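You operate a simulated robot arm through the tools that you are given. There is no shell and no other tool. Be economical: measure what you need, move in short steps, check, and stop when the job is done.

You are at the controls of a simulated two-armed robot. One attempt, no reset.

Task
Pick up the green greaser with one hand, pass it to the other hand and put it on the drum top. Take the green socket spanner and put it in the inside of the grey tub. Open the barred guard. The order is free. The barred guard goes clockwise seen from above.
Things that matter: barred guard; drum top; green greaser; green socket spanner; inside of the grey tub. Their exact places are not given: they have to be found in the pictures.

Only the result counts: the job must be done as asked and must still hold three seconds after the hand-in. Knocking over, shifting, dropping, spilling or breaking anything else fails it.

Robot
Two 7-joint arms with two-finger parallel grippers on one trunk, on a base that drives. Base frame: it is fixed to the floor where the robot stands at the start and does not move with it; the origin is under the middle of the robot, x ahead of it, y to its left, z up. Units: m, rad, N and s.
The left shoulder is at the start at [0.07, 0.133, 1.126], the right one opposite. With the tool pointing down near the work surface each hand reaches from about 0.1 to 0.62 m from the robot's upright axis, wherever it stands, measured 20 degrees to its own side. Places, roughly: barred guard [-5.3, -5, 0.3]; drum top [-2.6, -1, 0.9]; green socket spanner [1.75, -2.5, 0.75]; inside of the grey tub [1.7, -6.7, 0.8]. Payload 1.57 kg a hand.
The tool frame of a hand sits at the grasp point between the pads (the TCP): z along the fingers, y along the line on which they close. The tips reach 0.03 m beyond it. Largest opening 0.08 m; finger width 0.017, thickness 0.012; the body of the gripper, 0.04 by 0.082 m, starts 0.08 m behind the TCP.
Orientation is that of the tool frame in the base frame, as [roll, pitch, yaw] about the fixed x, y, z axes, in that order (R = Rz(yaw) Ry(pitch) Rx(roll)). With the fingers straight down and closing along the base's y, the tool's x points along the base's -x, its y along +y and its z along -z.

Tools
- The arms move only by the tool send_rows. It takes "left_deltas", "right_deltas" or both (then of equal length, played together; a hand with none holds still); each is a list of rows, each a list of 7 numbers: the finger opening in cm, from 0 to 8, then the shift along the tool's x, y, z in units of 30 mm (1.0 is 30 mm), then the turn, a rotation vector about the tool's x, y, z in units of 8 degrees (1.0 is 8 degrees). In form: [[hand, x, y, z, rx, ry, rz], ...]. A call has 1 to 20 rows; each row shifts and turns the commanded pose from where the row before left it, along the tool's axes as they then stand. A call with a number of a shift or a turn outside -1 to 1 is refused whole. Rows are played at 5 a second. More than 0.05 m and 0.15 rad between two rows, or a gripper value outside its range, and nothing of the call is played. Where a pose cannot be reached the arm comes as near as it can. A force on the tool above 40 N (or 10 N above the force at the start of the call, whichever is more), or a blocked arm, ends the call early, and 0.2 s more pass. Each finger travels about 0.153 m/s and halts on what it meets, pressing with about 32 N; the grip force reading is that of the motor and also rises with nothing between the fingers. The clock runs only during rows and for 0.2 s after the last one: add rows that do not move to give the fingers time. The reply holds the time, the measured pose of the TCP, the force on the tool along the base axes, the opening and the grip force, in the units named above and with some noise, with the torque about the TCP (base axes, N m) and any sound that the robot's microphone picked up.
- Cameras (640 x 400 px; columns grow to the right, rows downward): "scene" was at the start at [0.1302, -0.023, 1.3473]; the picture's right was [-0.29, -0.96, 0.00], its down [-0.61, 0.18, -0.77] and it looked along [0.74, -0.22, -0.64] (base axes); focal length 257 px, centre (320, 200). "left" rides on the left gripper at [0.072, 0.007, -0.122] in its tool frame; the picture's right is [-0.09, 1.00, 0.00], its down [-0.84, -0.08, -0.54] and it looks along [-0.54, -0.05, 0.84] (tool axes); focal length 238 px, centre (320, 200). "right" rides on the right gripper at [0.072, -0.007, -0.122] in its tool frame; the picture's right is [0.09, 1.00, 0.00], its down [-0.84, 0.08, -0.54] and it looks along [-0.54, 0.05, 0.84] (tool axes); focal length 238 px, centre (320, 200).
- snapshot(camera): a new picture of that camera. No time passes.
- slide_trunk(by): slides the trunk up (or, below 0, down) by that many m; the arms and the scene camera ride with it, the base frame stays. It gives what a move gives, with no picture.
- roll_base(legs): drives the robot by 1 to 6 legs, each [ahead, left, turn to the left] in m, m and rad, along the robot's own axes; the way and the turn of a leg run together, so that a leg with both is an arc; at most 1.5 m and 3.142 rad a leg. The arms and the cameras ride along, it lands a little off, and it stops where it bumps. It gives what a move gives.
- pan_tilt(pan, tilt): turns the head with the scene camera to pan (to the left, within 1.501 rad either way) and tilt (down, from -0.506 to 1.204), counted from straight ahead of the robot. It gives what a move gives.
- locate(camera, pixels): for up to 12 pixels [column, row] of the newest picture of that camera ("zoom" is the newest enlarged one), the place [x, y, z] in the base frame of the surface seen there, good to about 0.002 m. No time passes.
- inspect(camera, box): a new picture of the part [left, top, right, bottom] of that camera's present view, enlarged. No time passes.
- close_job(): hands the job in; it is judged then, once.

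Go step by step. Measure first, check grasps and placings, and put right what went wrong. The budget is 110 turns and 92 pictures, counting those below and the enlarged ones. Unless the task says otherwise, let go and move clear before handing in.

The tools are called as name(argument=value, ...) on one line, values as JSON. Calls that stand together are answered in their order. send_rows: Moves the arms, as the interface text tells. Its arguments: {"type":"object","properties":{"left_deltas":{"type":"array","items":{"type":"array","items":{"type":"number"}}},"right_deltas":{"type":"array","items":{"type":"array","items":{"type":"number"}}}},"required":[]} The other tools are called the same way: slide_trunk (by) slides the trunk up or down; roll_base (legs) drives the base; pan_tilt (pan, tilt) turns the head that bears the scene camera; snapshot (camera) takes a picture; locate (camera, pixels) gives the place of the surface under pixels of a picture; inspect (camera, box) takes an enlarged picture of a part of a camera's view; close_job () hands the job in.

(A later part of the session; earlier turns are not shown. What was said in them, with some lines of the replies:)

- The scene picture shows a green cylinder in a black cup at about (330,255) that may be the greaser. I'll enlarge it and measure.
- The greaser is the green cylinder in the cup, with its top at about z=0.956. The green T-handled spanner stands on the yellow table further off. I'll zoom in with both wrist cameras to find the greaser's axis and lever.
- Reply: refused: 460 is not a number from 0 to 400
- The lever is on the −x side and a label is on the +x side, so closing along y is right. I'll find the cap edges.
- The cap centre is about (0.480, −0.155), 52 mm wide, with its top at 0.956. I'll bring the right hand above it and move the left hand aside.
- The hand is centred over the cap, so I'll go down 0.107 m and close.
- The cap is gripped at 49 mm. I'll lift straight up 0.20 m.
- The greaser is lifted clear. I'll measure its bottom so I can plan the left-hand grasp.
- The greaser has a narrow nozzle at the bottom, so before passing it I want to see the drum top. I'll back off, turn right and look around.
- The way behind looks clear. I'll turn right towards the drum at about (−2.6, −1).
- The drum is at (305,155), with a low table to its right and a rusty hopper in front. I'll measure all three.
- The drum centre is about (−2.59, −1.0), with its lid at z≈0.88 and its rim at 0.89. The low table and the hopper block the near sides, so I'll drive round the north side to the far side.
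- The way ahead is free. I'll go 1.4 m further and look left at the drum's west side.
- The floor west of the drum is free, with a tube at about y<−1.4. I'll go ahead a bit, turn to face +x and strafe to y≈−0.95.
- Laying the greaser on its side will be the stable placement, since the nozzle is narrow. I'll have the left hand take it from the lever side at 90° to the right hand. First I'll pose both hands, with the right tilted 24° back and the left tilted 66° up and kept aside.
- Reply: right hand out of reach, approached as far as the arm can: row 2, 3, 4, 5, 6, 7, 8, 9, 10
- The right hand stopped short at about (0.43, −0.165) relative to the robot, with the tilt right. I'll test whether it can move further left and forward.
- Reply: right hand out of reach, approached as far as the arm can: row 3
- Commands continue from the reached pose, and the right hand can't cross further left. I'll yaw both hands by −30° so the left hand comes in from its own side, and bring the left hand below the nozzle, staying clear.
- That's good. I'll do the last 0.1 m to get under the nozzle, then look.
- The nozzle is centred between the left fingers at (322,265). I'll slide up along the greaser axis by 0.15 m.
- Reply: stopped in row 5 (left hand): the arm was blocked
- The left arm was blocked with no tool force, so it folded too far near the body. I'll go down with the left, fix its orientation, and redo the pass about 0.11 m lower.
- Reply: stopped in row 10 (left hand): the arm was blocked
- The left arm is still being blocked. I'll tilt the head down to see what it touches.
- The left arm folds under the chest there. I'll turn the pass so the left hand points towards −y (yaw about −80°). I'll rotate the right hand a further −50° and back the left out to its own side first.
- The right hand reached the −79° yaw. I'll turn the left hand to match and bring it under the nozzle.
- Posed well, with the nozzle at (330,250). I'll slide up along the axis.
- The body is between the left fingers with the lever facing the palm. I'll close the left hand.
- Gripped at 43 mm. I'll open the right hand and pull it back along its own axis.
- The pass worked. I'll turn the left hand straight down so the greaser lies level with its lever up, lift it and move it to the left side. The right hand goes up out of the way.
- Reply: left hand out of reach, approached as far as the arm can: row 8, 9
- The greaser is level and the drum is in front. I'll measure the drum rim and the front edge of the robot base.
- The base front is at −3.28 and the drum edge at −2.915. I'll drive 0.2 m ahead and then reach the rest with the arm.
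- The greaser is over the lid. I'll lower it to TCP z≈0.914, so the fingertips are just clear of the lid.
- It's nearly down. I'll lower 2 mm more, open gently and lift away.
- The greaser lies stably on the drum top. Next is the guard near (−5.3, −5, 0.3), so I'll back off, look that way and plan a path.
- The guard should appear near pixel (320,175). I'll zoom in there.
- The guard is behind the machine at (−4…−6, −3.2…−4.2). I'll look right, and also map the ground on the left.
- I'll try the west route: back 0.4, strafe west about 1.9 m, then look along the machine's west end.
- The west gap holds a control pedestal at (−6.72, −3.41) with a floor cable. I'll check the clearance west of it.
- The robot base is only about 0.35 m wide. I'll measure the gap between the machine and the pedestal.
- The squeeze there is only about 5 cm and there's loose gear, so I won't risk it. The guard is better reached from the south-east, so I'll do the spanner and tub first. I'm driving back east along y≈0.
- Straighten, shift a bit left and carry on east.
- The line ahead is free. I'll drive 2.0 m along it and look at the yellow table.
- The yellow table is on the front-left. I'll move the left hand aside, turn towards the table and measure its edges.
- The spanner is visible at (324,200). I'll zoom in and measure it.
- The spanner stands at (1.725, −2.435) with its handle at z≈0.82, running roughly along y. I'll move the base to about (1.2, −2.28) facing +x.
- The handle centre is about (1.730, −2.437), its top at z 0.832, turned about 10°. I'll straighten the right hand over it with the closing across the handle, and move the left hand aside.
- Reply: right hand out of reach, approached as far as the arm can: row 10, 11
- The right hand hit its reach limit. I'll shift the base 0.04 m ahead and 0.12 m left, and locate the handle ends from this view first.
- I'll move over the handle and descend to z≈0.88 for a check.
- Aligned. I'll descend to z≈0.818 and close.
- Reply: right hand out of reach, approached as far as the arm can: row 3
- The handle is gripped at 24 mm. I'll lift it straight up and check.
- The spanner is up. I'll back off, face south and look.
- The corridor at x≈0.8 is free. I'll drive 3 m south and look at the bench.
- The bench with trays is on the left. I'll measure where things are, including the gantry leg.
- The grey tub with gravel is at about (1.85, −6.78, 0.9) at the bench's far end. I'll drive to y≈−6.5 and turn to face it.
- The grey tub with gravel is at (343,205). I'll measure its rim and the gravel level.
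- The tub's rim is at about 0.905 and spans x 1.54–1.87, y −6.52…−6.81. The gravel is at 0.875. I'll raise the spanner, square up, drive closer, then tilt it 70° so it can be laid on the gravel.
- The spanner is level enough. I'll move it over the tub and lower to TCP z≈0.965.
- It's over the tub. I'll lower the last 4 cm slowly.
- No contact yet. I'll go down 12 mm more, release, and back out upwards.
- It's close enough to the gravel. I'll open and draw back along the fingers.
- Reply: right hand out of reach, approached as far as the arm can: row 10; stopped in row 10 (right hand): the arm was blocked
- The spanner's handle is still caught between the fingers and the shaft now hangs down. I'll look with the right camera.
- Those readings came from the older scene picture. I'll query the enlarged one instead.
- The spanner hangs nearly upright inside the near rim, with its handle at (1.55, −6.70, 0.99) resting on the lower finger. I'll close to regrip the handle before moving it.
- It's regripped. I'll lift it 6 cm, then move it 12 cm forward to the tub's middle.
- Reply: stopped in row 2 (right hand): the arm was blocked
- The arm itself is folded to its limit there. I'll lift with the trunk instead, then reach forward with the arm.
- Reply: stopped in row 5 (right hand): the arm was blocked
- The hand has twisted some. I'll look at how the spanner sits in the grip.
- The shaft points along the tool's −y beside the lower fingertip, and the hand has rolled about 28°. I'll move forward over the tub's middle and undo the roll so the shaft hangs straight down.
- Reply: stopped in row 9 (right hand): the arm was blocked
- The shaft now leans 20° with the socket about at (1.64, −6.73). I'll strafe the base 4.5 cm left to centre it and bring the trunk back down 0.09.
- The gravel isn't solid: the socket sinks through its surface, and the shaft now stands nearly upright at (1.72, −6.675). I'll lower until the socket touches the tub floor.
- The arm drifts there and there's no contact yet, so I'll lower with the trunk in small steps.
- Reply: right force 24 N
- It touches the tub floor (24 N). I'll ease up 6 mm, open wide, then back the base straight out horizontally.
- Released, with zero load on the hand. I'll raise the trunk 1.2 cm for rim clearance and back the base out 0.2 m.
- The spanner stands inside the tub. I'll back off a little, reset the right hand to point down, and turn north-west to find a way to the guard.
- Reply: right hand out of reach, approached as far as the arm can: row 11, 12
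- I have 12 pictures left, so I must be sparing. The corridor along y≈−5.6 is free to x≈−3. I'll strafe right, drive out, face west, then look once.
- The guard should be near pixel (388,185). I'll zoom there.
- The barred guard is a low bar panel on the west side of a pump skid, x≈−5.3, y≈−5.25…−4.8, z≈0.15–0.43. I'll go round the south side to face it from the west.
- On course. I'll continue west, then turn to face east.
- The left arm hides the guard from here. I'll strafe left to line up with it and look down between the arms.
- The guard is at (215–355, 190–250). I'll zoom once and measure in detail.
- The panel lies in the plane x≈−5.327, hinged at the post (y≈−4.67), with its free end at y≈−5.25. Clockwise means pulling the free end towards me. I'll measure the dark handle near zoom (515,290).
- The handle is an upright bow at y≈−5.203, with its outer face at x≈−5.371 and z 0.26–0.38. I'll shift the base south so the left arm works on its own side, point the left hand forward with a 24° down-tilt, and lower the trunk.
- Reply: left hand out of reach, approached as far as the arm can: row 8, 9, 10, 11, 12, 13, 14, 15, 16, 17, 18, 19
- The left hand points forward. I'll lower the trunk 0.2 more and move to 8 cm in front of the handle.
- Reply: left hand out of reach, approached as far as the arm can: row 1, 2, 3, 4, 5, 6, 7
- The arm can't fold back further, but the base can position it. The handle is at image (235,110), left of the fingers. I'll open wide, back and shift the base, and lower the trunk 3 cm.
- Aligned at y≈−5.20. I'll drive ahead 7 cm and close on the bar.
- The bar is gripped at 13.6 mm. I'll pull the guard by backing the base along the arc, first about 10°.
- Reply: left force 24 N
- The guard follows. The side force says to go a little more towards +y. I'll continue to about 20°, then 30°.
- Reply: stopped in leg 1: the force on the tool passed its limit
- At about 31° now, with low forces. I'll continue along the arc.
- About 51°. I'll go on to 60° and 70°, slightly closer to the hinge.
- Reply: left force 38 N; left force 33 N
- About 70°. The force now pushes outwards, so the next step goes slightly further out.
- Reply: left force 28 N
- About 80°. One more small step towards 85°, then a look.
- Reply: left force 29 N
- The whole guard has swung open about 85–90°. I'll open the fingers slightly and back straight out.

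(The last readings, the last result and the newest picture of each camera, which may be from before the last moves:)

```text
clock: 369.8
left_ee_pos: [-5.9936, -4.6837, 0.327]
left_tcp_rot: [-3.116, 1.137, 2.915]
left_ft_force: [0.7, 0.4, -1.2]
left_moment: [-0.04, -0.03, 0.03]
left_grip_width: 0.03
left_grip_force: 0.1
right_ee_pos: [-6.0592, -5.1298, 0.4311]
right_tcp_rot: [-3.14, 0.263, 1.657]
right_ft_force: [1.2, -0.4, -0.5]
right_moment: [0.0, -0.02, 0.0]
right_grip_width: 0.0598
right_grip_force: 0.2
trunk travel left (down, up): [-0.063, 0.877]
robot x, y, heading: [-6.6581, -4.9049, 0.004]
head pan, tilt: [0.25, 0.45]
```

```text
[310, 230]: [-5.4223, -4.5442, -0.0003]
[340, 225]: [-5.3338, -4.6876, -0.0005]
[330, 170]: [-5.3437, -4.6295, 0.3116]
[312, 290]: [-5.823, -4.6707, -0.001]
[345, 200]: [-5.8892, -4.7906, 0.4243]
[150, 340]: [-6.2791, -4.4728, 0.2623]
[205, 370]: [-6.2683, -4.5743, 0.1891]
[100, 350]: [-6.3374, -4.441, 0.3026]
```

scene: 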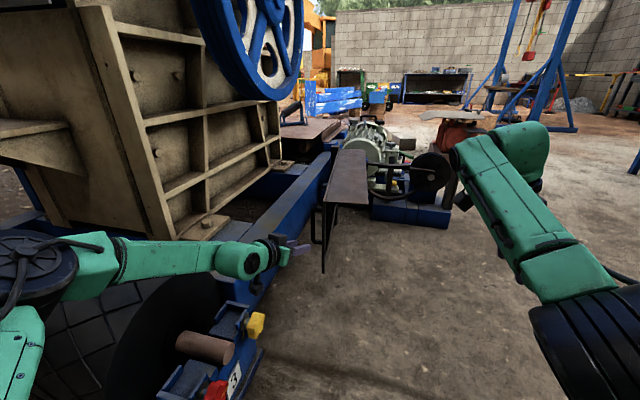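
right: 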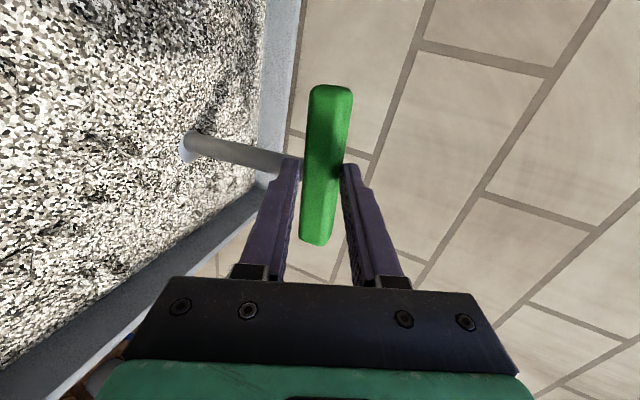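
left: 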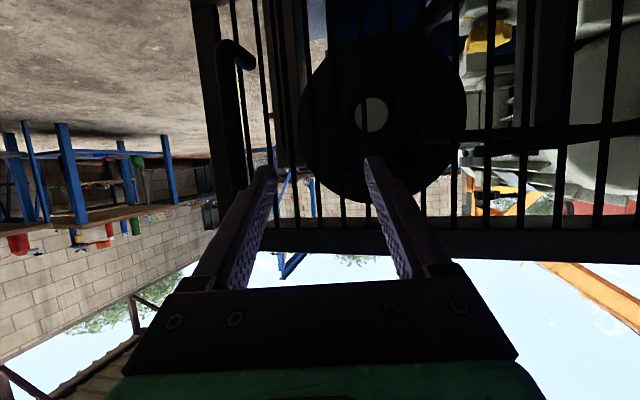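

The guard is standing open and the hand is free of it. I'll raise the trunk and back away to be clear.

slide_trunk(by=0.35)

roll_base(legs=[[-0.1, 0, 0]])

pan_tilt(pan=0.2, tilt=0.6)

snapshot(camera="scene")

```text
clock: 373.2
left_ee_pos: [-5.9938, -4.6841, 0.6759]
left_tcp_rot: [-3.114, 1.136, 2.915]
left_ft_force: [0.1, 0.3, -0.8]
left_moment: [0.0, -0.01, -0.01]
left_grip_width: 0.0302
left_grip_force: 0.0
right_ee_pos: [-6.059, -5.1306, 0.7815]
right_tcp_rot: [-3.138, 0.265, 1.659]
right_ft_force: [-0.3, 0.6, -0.1]
right_moment: [-0.01, 0.01, 0.01]
right_grip_width: 0.0604
right_grip_force: 0.1
trunk travel left (down, up): [-0.413, 0.527]
robot x, y, heading: [-6.6572, -4.9023, 0.008]
head pan, tilt: [0.25, 0.45]
```

```text
clock: 374.4
left_ee_pos: [-6.0919, -4.6848, 0.6763]
left_tcp_rot: [-3.115, 1.138, 2.914]
left_ft_force: [-0.9, 0.1, 0.5]
left_moment: [0.03, 0.01, -0.01]
left_grip_width: 0.0299
left_grip_force: 0.1
right_ee_pos: [-6.1568, -5.1306, 0.7813]
right_tcp_rot: [-3.14, 0.261, 1.658]
right_ft_force: [0.3, 0.0, -0.4]
right_moment: [0.01, 0.01, 0.01]
right_grip_width: 0.0598
right_grip_force: 0.1
trunk travel left (down, up): [-0.413, 0.527]
robot x, y, heading: [-6.7539, -4.9098, 0.006]
head pan, tilt: [0.25, 0.45]
```

```text
clock: 375.1
left_ee_pos: [-6.0921, -4.6843, 0.6755]
left_tcp_rot: [-3.115, 1.136, 2.916]
left_ft_force: [-0.4, -0.3, 0.0]
left_moment: [-0.01, 0.02, 0.01]
left_grip_width: 0.03
left_grip_force: 0.0
right_ee_pos: [-6.157, -5.1302, 0.7808]
right_tcp_rot: [-3.139, 0.264, 1.657]
right_ft_force: [-1.0, -0.7, 0.1]
right_moment: [-0.02, -0.01, 0.02]
right_grip_width: 0.06
right_grip_force: 0.0
trunk travel left (down, up): [-0.413, 0.527]
robot x, y, heading: [-6.7541, -4.9023, 0.01]
head pan, tilt: [0.201, 0.6]
```

```text
2 pictures are left
```

scene: 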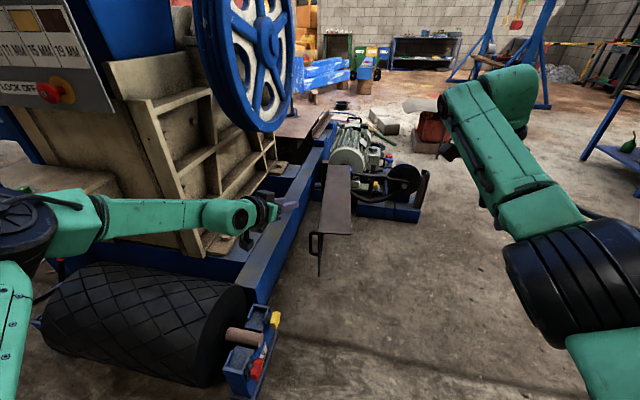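

The last picture shows the guard swung open at (330,215) and staying there, with both hands clear. The greaser is on the drum top and the spanner is in the grey tub, so I'm handing in.

close_job()

```text
The job is handed in.
```

I've handed the job in with all three parts done. The result of the judging isn't shown to me.

- **Greaser:** I picked it up with the right hand, passed it to the left, and it lies on its side on the drum top.
- **Spanner:** It stands upright in the gravel inside the grey tub. It slipped in the grip on the first try and I had to regrip it. I didn't go back to check it after leaving the bench.
- **Barred guard:** It is swung clockwise to roughly 85–90° and stayed open after I let go.
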